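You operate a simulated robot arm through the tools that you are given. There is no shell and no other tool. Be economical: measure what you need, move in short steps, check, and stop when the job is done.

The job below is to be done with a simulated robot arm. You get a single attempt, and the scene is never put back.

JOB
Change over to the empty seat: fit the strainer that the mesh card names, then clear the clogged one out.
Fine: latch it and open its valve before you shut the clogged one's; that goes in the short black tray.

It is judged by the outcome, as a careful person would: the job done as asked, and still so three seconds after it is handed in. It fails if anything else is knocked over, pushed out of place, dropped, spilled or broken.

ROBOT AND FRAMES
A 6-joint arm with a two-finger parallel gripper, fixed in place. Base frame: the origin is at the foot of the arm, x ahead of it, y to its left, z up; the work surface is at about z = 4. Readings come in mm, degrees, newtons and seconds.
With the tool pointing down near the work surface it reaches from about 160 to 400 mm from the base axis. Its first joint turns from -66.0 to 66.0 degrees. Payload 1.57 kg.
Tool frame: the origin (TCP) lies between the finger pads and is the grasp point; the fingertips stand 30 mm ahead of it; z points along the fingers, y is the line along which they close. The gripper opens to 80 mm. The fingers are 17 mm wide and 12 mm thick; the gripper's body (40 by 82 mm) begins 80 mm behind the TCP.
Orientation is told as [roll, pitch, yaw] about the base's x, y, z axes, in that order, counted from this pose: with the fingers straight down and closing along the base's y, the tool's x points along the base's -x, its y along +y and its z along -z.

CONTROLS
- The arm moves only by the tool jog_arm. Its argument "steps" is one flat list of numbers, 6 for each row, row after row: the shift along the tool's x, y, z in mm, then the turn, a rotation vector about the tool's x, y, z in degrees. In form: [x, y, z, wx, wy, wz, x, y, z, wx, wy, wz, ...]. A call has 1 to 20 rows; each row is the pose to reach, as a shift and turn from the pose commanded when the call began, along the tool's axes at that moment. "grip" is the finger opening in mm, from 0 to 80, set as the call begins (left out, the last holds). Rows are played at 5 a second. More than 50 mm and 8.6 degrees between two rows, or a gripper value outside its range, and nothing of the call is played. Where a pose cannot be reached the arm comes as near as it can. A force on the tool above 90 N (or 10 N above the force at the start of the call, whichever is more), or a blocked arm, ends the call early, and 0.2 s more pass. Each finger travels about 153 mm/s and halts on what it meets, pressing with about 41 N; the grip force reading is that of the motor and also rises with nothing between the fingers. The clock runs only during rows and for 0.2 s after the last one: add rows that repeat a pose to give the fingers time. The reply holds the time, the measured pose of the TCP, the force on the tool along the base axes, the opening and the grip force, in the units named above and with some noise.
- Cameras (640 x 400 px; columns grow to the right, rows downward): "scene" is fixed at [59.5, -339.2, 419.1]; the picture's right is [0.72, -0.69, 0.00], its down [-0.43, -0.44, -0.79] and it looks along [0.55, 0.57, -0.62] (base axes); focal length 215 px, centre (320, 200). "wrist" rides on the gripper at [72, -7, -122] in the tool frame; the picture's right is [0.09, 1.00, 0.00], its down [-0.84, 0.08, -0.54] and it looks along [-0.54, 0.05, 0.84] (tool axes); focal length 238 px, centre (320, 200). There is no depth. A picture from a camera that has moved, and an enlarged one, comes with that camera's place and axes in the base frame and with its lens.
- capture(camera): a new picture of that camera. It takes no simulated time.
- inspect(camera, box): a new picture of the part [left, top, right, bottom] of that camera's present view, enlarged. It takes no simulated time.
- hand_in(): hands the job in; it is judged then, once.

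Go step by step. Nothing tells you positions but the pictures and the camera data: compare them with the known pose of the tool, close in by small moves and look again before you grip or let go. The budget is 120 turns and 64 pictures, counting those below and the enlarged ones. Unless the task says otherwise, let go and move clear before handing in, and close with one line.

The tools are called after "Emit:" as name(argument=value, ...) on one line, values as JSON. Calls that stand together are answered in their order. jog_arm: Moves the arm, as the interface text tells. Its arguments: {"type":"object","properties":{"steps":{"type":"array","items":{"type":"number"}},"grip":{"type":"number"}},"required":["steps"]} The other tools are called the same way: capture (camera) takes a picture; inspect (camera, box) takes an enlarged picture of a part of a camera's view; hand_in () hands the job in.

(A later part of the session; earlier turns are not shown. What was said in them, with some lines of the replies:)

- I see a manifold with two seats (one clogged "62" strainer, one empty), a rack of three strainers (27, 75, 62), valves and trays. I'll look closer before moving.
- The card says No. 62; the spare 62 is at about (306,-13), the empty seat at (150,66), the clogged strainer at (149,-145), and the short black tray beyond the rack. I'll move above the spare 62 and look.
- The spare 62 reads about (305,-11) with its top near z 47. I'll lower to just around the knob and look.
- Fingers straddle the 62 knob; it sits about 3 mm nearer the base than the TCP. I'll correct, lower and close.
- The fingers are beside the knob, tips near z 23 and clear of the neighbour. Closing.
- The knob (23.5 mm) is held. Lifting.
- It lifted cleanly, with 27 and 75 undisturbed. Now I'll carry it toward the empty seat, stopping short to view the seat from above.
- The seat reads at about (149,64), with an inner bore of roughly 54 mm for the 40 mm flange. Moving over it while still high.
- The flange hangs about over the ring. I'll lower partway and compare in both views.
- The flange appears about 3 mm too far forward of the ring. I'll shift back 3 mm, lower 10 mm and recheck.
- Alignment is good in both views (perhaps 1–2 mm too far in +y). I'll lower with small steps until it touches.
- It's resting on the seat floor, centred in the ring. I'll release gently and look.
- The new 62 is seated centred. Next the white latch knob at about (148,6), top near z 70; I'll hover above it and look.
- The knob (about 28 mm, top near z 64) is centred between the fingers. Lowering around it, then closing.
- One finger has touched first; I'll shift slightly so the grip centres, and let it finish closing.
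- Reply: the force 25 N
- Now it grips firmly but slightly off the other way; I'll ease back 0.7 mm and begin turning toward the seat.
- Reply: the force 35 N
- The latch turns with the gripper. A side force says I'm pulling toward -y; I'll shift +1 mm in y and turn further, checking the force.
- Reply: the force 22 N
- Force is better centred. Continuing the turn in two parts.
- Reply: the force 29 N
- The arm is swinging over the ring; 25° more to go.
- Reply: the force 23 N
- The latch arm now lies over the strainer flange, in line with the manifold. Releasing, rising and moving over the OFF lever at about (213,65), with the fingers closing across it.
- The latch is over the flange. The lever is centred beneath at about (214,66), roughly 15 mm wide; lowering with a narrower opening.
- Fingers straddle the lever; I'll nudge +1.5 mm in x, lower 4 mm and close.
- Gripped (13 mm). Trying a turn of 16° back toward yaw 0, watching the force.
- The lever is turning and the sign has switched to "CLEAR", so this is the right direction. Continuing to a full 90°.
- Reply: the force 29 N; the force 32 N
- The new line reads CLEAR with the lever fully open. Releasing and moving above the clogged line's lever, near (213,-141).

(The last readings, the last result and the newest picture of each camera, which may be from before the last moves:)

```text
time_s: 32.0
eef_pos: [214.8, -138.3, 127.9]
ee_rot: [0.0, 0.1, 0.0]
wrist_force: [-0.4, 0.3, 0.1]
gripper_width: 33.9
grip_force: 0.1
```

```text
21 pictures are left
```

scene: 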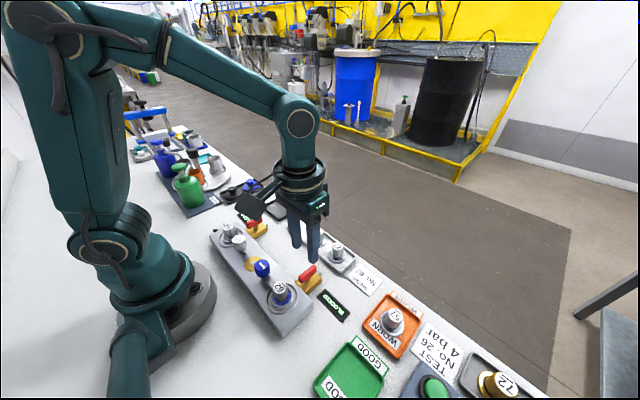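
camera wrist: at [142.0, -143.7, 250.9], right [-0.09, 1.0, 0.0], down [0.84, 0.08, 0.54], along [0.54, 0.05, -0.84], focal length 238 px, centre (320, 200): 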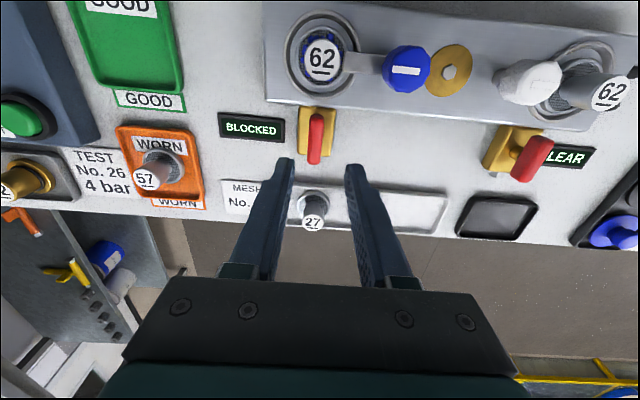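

The clogged lever is at about (213,-140). Lowering over it with a 2 mm -y correction, then checking.

Emit:
jog_arm(steps=[1, -2, 30, 0, 0, 0, 1, -2, 55, 0, 0, 0, 1, -2, 61, 0, 0, 0, 1, -2, 61, 0, 0, 0])

Emit:
inspect(camera="wrist", box=[220, 75, 420, 200])

Emit:
inspect(camera="scene", box=[240, 210, 360, 330])

```text
time_s: 33.0
eef_pos: [212.6, -140.4, 67.0]
ee_rot: [0.1, 0.0, -0.1]
wrist_force: [-0.3, 0.8, -0.4]
gripper_width: 33.9
grip_force: 0.0
```

```text
3.20 times, centred on (320, 138) of wrist
camera zoom: at [140.7, -146.2, 189.3], right [-0.09, 1.0, 0.0], down [0.84, 0.08, 0.54], along [0.54, 0.05, -0.84], focal length 763 px, centre (320, 400)
```

zoom: 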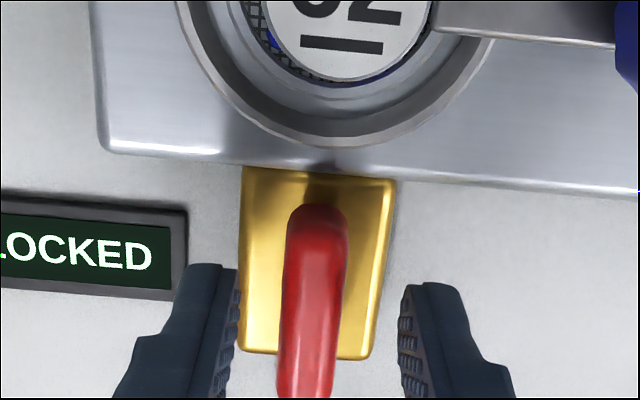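

```text
3.33 times, centred on (300, 270) of scene
camera zoom: at [59.5, -339.2, 419.1], right [0.72, -0.69, 0.0], down [-0.43, -0.44, -0.79], along [0.55, 0.57, -0.62], focal length 715 px, centre (387, -33)
```

zoom: 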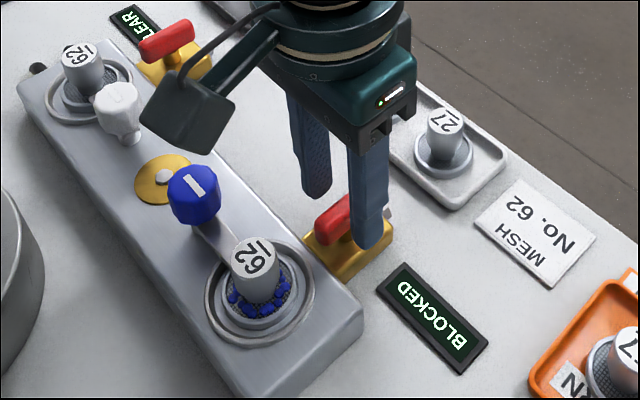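

Well placed. Lowering 5 mm, closing, then trying the closing turn (clockwise).

Emit:
jog_arm(steps=[0, -1, 3, 0, 0, 0, 0, -1, 5, 0, 0, 0, 0, -1, 5, 0, 0, 0])

Emit:
jog_arm(steps=[0, 0, 0, 0, 0, 0, 0, 0, 0, 0, 0, 0, 0, 0, 0, 0, 0, 0], grip=5)

Emit:
jog_arm(steps=[0, 0, 0, 0, 0, 5, 0, 0, 0, 0, 0, 10, 0, 0, 0, 0, 0, 16, 0, 0, 0, 0, 0, 16])

Emit:
inspect(camera="wrist", box=[120, 50, 420, 200])

```text
time_s: 33.8
eef_pos: [213.2, -142.5, 61.8]
ee_rot: [0.0, 0.0, 0.0]
wrist_force: [-0.1, -0.2, 0.5]
gripper_width: 34.0
grip_force: 0.0
```

```text
time_s: 34.6
eef_pos: [213.4, -142.9, 60.9]
ee_rot: [-0.1, 0.0, 0.0]
wrist_force: [-2.3, -21.1, -12.8]
gripper_width: 12.9
grip_force: 29.7
```

```text
time_s: 35.6
eef_pos: [213.7, -142.5, 61.0]
ee_rot: [0.0, 0.1, -16.1]
wrist_force: [1.3, -22.1, -18.5]
gripper_width: 12.7
grip_force: 30.2
```

```text
2.13 times, centred on (270, 125) of wrist
camera zoom: at [142.4, -127.5, 184.7], right [0.19, 0.98, 0.0], down [0.83, -0.16, 0.54], along [0.53, -0.1, -0.84], focal length 508 px, centre (427, 360)
```

zoom: 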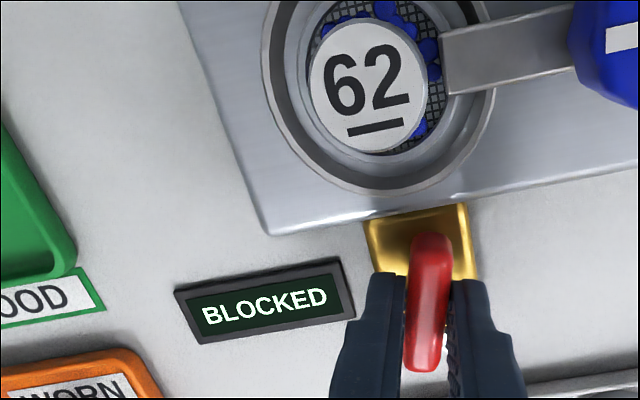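

It turns this way. Continuing through the remaining 74°.

Emit:
jog_arm(steps=[0, 0, 0, 0, 0, 8, 0, 0, 0, 0, 0, 16, 0, 0, 0, 0, 0, 24, 0, 0, 0, 0, 0, 32, 0, 0, 0, 0, 0, 40, 0, 0, 0, 0, 0, 40])

Emit:
jog_arm(steps=[0, 0, 0, 0, 0, 8, 0, 0, 0, 0, 0, 16, 0, 0, 0, 0, 0, 24, 0, 0, 0, 0, 0, 32, 0, 0, 0, 0, 0, 34, 0, 0, 0, 0, 0, 34])

Emit:
inspect(camera="scene", box=[220, 210, 370, 330])

```text
time_s: 37.0
eef_pos: [212.9, -142.9, 62.2]
ee_rot: [0.3, 0.0, -56.2]
wrist_force: [11.7, 6.2, 22.9]
gripper_width: 12.9
grip_force: 30.0
```

```text
time_s: 38.4
eef_pos: [213.6, -141.2, 60.6]
ee_rot: [0.3, 0.1, -90.2]
wrist_force: [31.2, 22.1, -5.3]
gripper_width: 12.9
grip_force: 29.9
```

```text
3.33 times, centred on (295, 270) of scene
camera zoom: at [59.5, -339.2, 419.1], right [0.72, -0.69, 0.0], down [-0.43, -0.44, -0.79], along [0.55, 0.57, -0.62], focal length 715 px, centre (403, -33)
```

zoom: 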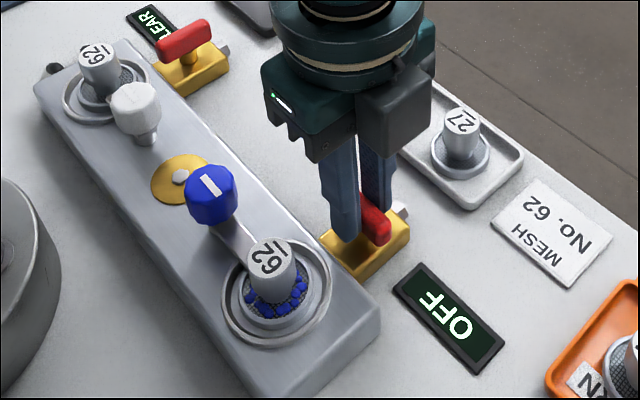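

The clogged line now reads OFF. Releasing and moving to the blue latch knob at about (148.5,-85), returning the gripper to yaw 0.

Emit:
jog_arm(steps=[0, 0, 0, 0, 0, 0, 0, 0, 0, 0, 0, 0, 0, 0, -30, 0, 0, 0, 0, 0, -60, 0, 0, 0], grip=44)

Emit:
jog_arm(steps=[5, -6, 0, 0, 0, -7.5, 10, -12, 0, 0, 0, -15, 15, -18, 0, 0, 0, -22.5, 20, -24, 0, 0, 0, -30, 25, -30, 0, 0, 0, -37.5, 30, -36, 0, 0, 0, -45, 35, -42, 0, 0, 0, -52.5, 40, -48, 0, 0, 0, -60, 45, -54, 0, 0, 0, -67.5, 50, -60, 0, 0, 0, -75, 55, -65, 0, 0, 0, -82.5, 57, -65, 0, 0, 0, -90, 57, -65, 0, 0, 0, -90])

Emit:
inspect(camera="wrist", box=[160, 50, 480, 250])

```text
time_s: 39.4
eef_pos: [212.8, -141.4, 120.7]
ee_rot: [-0.1, 0.1, -90.1]
wrist_force: [-0.1, 1.0, -0.7]
gripper_width: 43.9
grip_force: 0.0
```

```text
time_s: 42.2
eef_pos: [146.5, -84.5, 119.9]
ee_rot: [0.0, 0.0, 0.1]
wrist_force: [0.3, -0.3, 0.2]
gripper_width: 43.9
grip_force: 0.0
```

```text
2.00 times, centred on (320, 150) of wrist
camera zoom: at [75.8, -90.3, 243.8], right [-0.09, 1.0, 0.0], down [0.84, 0.08, 0.54], along [0.54, 0.05, -0.84], focal length 477 px, centre (320, 300)
```

zoom: 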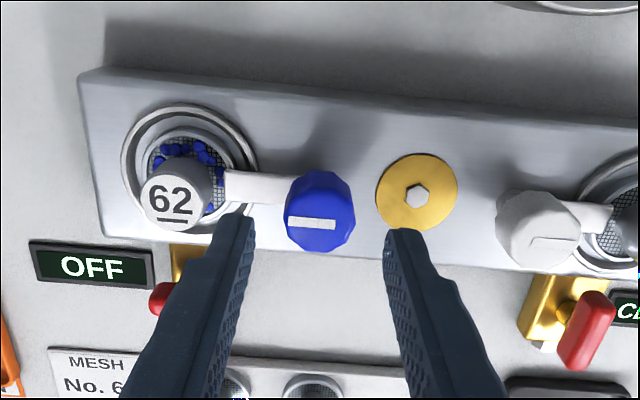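

The blue knob is centred between the fingers. Lowering and closing.

Emit:
jog_arm(steps=[-1, 0.5, 20, 0, 0, 0, -1, 0.5, 38, 0, 0, 0, -1, 0.5, 38, 0, 0, 0])

Emit:
jog_arm(steps=[0, 0, 0, 0, 0, 0, 0, 0, 0, 0, 0, 0, 0, 0, 0, 0, 0, 0], grip=10)

```text
time_s: 43.0
eef_pos: [149.4, -84.4, 83.4]
ee_rot: [0.0, 0.0, 0.0]
wrist_force: [1.0, 0.3, 0.4]
gripper_width: 44.2
grip_force: 0.1
```

```text
time_s: 43.8
eef_pos: [148.3, -85.1, 83.1]
ee_rot: [0.0, 0.0, 0.0]
wrist_force: [1.0, -14.6, -21.6]
gripper_width: 27.6
grip_force: 37.4
```

Gripped. Turning clockwise 20° to swing the arm toward the base side, then checking.

Emit:
jog_arm(steps=[0, 0, 0, 0, 0, 5, 0, 0, 0, 0, 0, 12, 0, 0, 0, 0, 0, 20, 0, 0, 0, 0, 0, 20])

Emit:
inspect(camera="wrist", box=[160, 50, 480, 250])

```text
time_s: 44.8
eef_pos: [148.5, -84.1, 83.5]
ee_rot: [0.2, -0.1, -20.2]
wrist_force: [-3.9, 6.8, 27.7]
gripper_width: 27.6
grip_force: 38.6
```

```text
2.00 times, centred on (320, 150) of wrist
camera zoom: at [79.2, -64.6, 206.2], right [0.26, 0.97, 0.0], down [0.81, -0.22, 0.54], along [0.52, -0.14, -0.84], focal length 477 px, centre (320, 300)
```

zoom: 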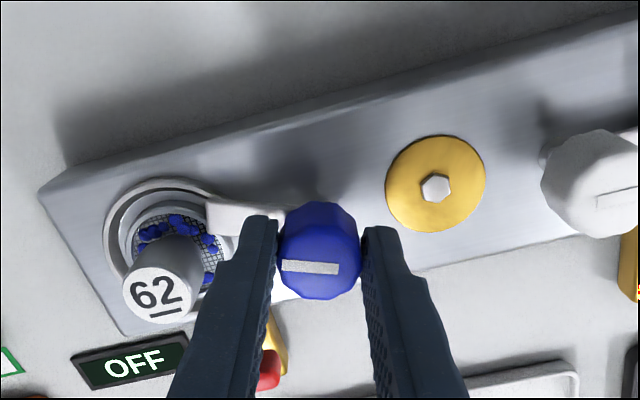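

The arm is swinging clear properly. Completing the remaining 70°.

Emit:
jog_arm(steps=[0, 0, 0, 0, 0, 7, 0, 0, 0, 0, 0, 14, 0, 0, 0, 0, 0, 21, 0, 0, 0, 0, 0, 28, 0, 0, 0, 0, 0, 35, 0, 0, 0, 0, 0, 35])

Emit:
jog_arm(steps=[0, 0, 0, 0, 0, 7, 0, 0, 0, 0, 0, 14, 0, 0, 0, 0, 0, 21, 0, 0, 0, 0, 0, 28, 0, 0, 0, 0, 0, 35, 0, 0, 0, 0, 0, 35])

Emit:
jog_arm(steps=[0, 0, 0, 0, 0, 0, 0, 0, 0, 0, 0, 0, 0, 0, -30, 0, 0, 0, 0, 0, -60, 0, 0, 0], grip=44)

Emit:
inspect(camera="scene", box=[200, 200, 340, 330])

```text
time_s: 46.2
eef_pos: [150.0, -84.8, 82.4]
ee_rot: [0.1, 0.0, -55.3]
wrist_force: [16.5, 31.0, 6.2]
gripper_width: 27.4
grip_force: 38.7
```

```text
time_s: 47.6
eef_pos: [149.5, -86.1, 83.1]
ee_rot: [0.4, -0.1, -90.1]
wrist_force: [18.8, 3.0, 9.5]
gripper_width: 27.6
grip_force: 38.7
```

```text
time_s: 48.6
eef_pos: [148.5, -85.7, 143.6]
ee_rot: [-0.2, 0.0, -90.1]
wrist_force: [0.3, 0.8, -0.1]
gripper_width: 43.9
grip_force: 0.1
```

```text
3.08 times, centred on (270, 265) of scene
camera zoom: at [59.5, -339.2, 419.1], right [0.72, -0.69, 0.0], down [-0.43, -0.44, -0.79], along [0.55, 0.57, -0.62], focal length 660 px, centre (474, 0)
```

zoom: 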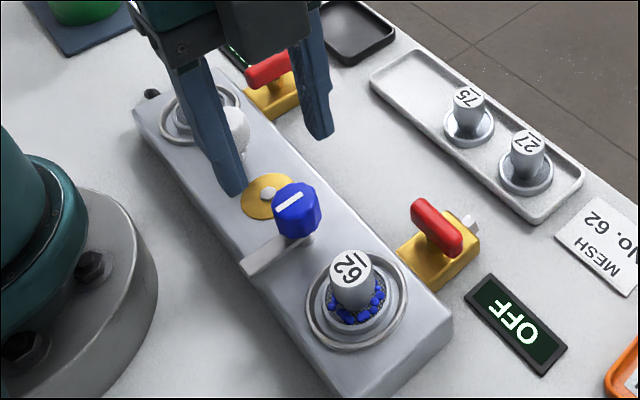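

The clogged strainer is unlatched and its line is off. Moving above it at about (148,-144), at yaw 0.

Emit:
jog_arm(steps=[-5, 0, 0, 0, 0, -7.5, -10, 0, 0, 0, 0, -15, -15, 0, 0, 0, 0, -22.5, -20, 0, 0, 0, 0, -30, -25, 0, 0, 0, 0, -37.5, -30, 0, 0, 0, 0, -45, -35, 0, 0, 0, 0, -52.5, -40, 0, 0, 0, 0, -60, -45, 0, 0, 0, 0, -67.5, -50, 0, 0, 0, 0, -75, -55, 0, 0, 0, 0, -82.5, -58, 0, 0, 0, 0, -90, -58, 0, 30, 0, 0, -90, -58, 0, 30, 0, 0, -90])

Emit:
inspect(camera="wrist", box=[160, 50, 480, 250])

```text
time_s: 51.6
eef_pos: [149.1, -142.5, 111.4]
ee_rot: [0.0, -0.1, 0.1]
wrist_force: [0.5, -0.4, -1.3]
gripper_width: 44.0
grip_force: 0.0
```

```text
2.00 times, centred on (320, 150) of wrist
camera zoom: at [76.9, -148.4, 234.7], right [-0.09, 1.0, 0.0], down [0.84, 0.08, 0.54], along [0.54, 0.05, -0.84], focal length 477 px, centre (320, 300)
```

zoom: 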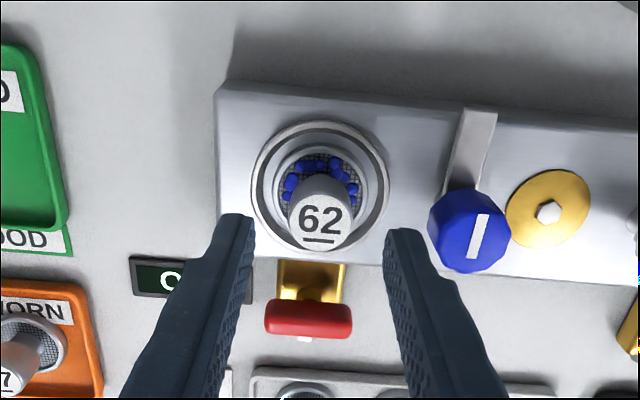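

The strainer is directly below (149,-142). Lowering so the tips stay above the debris, then gripping and lifting.

Emit:
jog_arm(steps=[0, 0.5, 18, 0, 0, 0, 0, 0.5, 34, 0, 0, 0, 0, 0.5, 34, 0, 0, 0])

Emit:
jog_arm(steps=[0, 0, 0, 0, 0, 0, 0, 0, 0, 0, 0, 0, 0, 0, 0, 0, 0, 0], grip=12)

Emit:
jog_arm(steps=[0, 0, -6, 0, 0, 0, 0, 0, -14, 0, 0, 0, 0, 0, -30, 0, 0, 0, 0, 0, -55, 0, 0, 0, 0, 0, -75, 0, 0, 0])

Emit:
inspect(camera="scene", box=[220, 170, 380, 310])

```text
time_s: 52.4
eef_pos: [149.3, -141.8, 79.0]
ee_rot: [-0.1, 0.1, 0.0]
wrist_force: [0.2, 0.9, 0.2]
gripper_width: 44.0
grip_force: 0.0
```

```text
time_s: 53.2
eef_pos: [149.4, -142.4, 78.4]
ee_rot: [0.1, 0.0, 0.0]
wrist_force: [0.4, 0.2, -0.1]
gripper_width: 23.5
grip_force: 35.5
```

```text
time_s: 54.4
eef_pos: [147.2, -143.3, 154.1]
ee_rot: [0.0, 0.0, 0.0]
wrist_force: [0.6, 0.3, -0.6]
gripper_width: 23.4
grip_force: 35.7
```

```text
2.86 times, centred on (300, 240) of scene
camera zoom: at [59.5, -339.2, 419.1], right [0.72, -0.69, 0.0], down [-0.43, -0.44, -0.79], along [0.55, 0.57, -0.62], focal length 613 px, centre (377, 86)
```

zoom: 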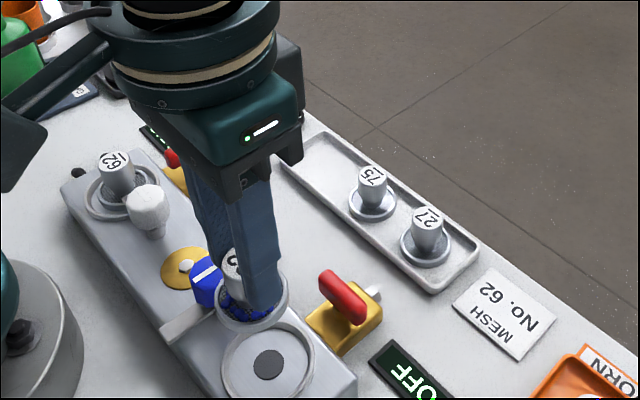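

The clogged strainer came out with its debris. Carrying it smoothly to above the short black tray at about (304,98).

Emit:
jog_arm(steps=[-8, 10, 0, 0, 0, 0, -24, 32, 0, 0, 0, 0, -40, 57, 0, 0, 0, 0, -56, 82, 0, 0, 0, 0, -72, 107, 0, 0, 0, 0, -88, 132, 0, 0, 0, 0, -104, 157, 0, 0, 0, 0, -120, 182, 0, 0, 0, 0, -136, 207, 0, 0, 0, 0, -148, 228, 0, 0, 0, 0, -156, 240, 0, 0, 0, 0, -156, 240, 10, 0, 0, 0, -156, 240, 30, 0, 0, 0, -156, 240, 30, 0, 0, 0])

Emit:
inspect(camera="wrist", box=[160, 50, 480, 250])

Emit:
inspect(camera="scene", box=[190, 140, 350, 260])

```text
time_s: 57.4
eef_pos: [304.9, 97.9, 123.3]
ee_rot: [0.0, 0.0, 0.0]
wrist_force: [-0.4, -0.1, 0.1]
gripper_width: 23.5
grip_force: 35.9
```

```text
2.00 times, centred on (320, 150) of wrist
camera zoom: at [233.3, 92.8, 247.1], right [-0.09, 1.0, 0.0], down [0.84, 0.08, 0.54], along [0.54, 0.05, -0.84], focal length 477 px, centre (320, 300)
```

zoom: 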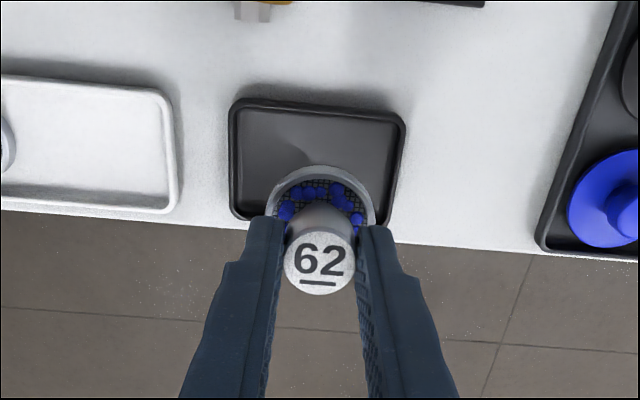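

```text
3.33 times, centred on (270, 200) of scene
camera zoom: at [59.5, -339.2, 419.1], right [0.72, -0.69, 0.0], down [-0.43, -0.44, -0.79], along [0.55, 0.57, -0.62], focal length 715 px, centre (487, 200)
```

zoom: 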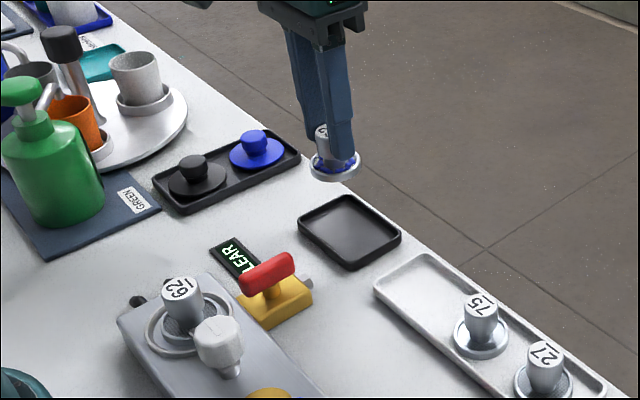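

It's centred over the tray. Lowering to just above the tray floor.

Emit:
jog_arm(steps=[0, -0.5, 20, 0, 0, 0, 0, -0.5, 40, 0, 0, 0, 0, -0.5, 55, 0, 0, 0, 0, -0.5, 55, 0, 0, 0])

Emit:
inspect(camera="scene", box=[230, 160, 326, 232])

```text
time_s: 58.4
eef_pos: [304.5, 97.4, 68.5]
ee_rot: [-0.1, 0.0, -0.1]
wrist_force: [-0.3, -0.5, -0.8]
gripper_width: 23.5
grip_force: 35.8
```

```text
5.56 times, centred on (278, 196) of scene
camera zoom: at [59.5, -339.2, 419.1], right [0.72, -0.69, 0.0], down [-0.43, -0.44, -0.79], along [0.55, 0.57, -0.62], focal length 1192 px, centre (553, 222)
```

zoom: 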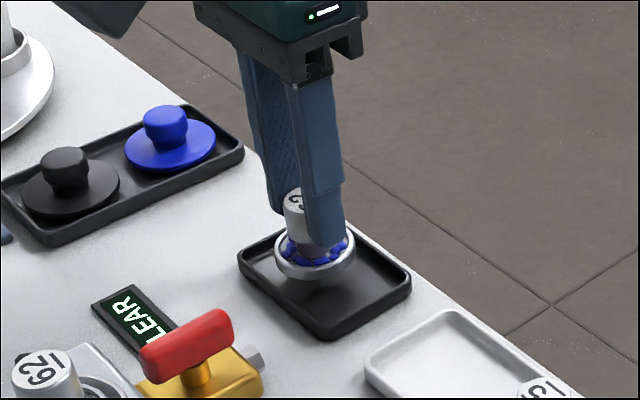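

Over the tray with roughly 10 mm to go. Lowering in small steps until contact.

Emit:
jog_arm(steps=[0, 0, 3, 0, 0, 0, 0, 0, 6, 0, 0, 0, 0, 0, 8, 0, 0, 0, 0, 0, 9.5, 0, 0, 0, 0, 0, 10.5, 0, 0, 0, 0, 0, 10.5, 0, 0, 0])

```text
time_s: 59.8
eef_pos: [304.6, 97.0, 57.8]
ee_rot: [-0.1, 0.1, 0.1]
wrist_force: [-0.5, 0.7, -0.8]
gripper_width: 23.4
grip_force: 36.3
```

Emit:
jog_arm(steps=[0, 0, 0.7, 0, 0, 0, 0, 0, 1.4, 0, 0, 0, 0, 0, 1.4, 0, 0, 0])

Emit:
inspect(camera="scene", box=[230, 160, 326, 232])

```text
time_s: 60.6
eef_pos: [305.6, 97.0, 57.6]
ee_rot: [0.0, 0.0, 0.0]
wrist_force: [0.0, -0.7, -0.1]
gripper_width: 23.4
grip_force: 35.7
```

```text
5.56 times, centred on (278, 196) of scene
camera zoom: at [59.5, -339.2, 419.1], right [0.72, -0.69, 0.0], down [-0.43, -0.44, -0.79], along [0.55, 0.57, -0.62], focal length 1192 px, centre (553, 222)
```

zoom: 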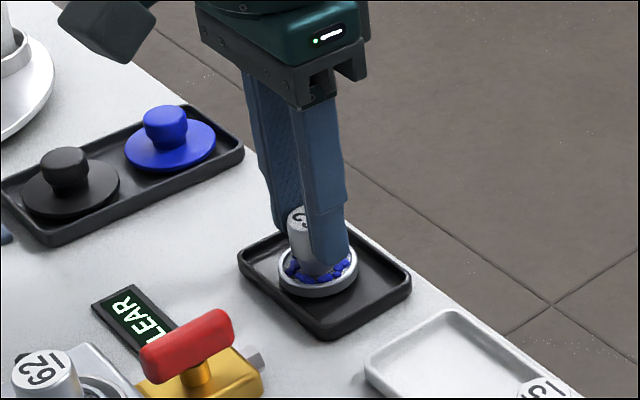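

Still no contact force; a little lower.

Emit:
jog_arm(steps=[0, 0, 0.6, 0, 0, 0, 0, 0, 1.2, 0, 0, 0, 0, 0, 1.8, 0, 0, 0, 0, 0, 1.8, 0, 0, 0])

```text
time_s: 61.6
eef_pos: [305.7, 96.3, 55.1]
ee_rot: [0.0, 0.1, -0.1]
wrist_force: [-0.2, 0.3, -0.6]
gripper_width: 23.5
grip_force: 35.4
```

Emit:
jog_arm(steps=[0, 0, 0.6, 0, 0, 0, 0, 0, 1.2, 0, 0, 0, 0, 0, 1.8, 0, 0, 0, 0, 0, 1.8, 0, 0, 0])

```text
time_s: 62.6
eef_pos: [303.8, 97.1, 54.3]
ee_rot: [-0.1, 0.0, 0.0]
wrist_force: [-0.6, -0.6, 0.3]
gripper_width: 23.4
grip_force: 35.8
```

Emit:
jog_arm(steps=[0, 0, 0.6, 0, 0, 0, 0, 0, 1.2, 0, 0, 0, 0, 0, 1.8, 0, 0, 0, 0, 0, 1.8, 0, 0, 0])

Emit:
inspect(camera="scene", box=[250, 180, 314, 228])

```text
time_s: 63.6
eef_pos: [304.8, 96.1, 50.9]
ee_rot: [-0.1, 0.0, 0.1]
wrist_force: [-3.5, -3.9, 14.1]
gripper_width: 23.6
grip_force: 35.9
```

```text
8.33 times, centred on (282, 204) of scene
camera zoom: at [59.5, -339.2, 419.1], right [0.72, -0.69, 0.0], down [-0.43, -0.44, -0.79], along [0.55, 0.57, -0.62], focal length 1788 px, centre (637, 167)
```

zoom: 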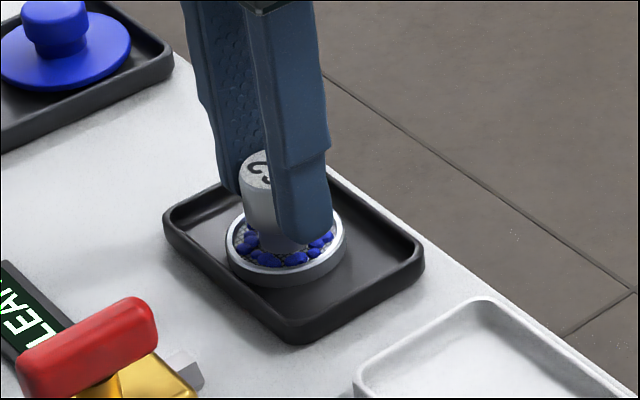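

Contact. Easing up slightly, releasing and rising clear.

Emit:
jog_arm(steps=[0, 0, -0.7, 0, 0, 0, 0, 0, -0.7, 0, 0, 0])

Emit:
jog_arm(steps=[0, 0, 0, 0, 0, 0, 0, 0, 0, 0, 0, 0, 0, 0, -15, 0, 0, 0, 0, 0, -45, 0, 0, 0, 0, 0, -90, 0, 0, 0, 25, -20, -115, 0, 0, 0, 50, -40, -135, 0, 0, 0, 50, -40, -135, 0, 0, 0], grip=40)

Emit:
capture(camera="wrist")

Emit:
inspect(camera="scene", box=[190, 170, 390, 330])

```text
time_s: 64.2
eef_pos: [303.6, 96.5, 51.1]
ee_rot: [0.1, 0.1, -0.1]
wrist_force: [-0.5, -0.2, -1.3]
gripper_width: 23.5
grip_force: 35.8
```

```text
time_s: 66.0
eef_pos: [255.3, 56.7, 186.9]
ee_rot: [0.1, 0.0, 0.0]
wrist_force: [0.7, 0.1, -0.3]
gripper_width: 39.8
grip_force: 0.0
```

```text
6 pictures are left
camera wrist: at [182.8, 51.9, 310.6], right [-0.09, 1.0, 0.0], down [0.84, 0.08, 0.54], along [0.54, 0.05, -0.84], focal length 238 px, centre (320, 200)
```

wrist: 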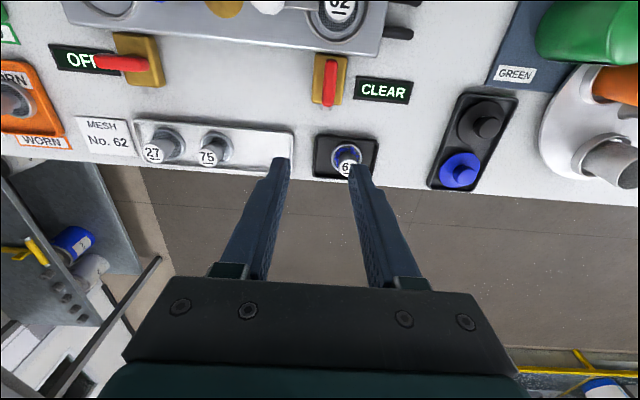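

```text
2.50 times, centred on (290, 250) of scene
camera zoom: at [59.5, -339.2, 419.1], right [0.72, -0.69, 0.0], down [-0.43, -0.44, -0.79], along [0.55, 0.57, -0.62], focal length 536 px, centre (395, 75)
```

zoom: 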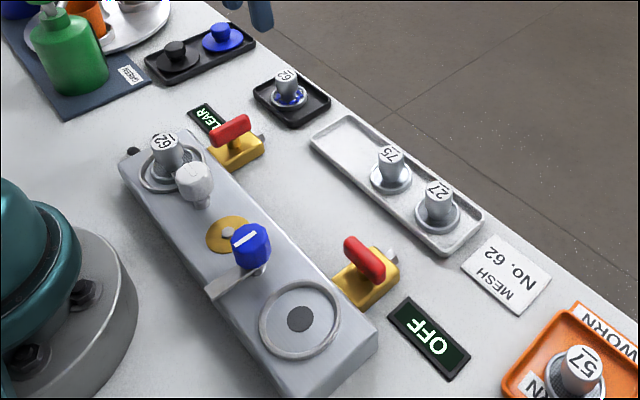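

Everything is in its final state: the new 62 is seated and latched, its line reads CLEAR, the old line reads OFF, and the clogged strainer stands in the short black tray. The arm is clear, so I'm handing in.

Emit:
hand_in()

```text
The job is handed in.
```

The changeover is done and handed in: the new No. 62 strainer is seated, latched and flowing (its sign reads CLEAR), and the old line was shut only after that (its sign reads OFF). The clogged strainer is in the short black tray.
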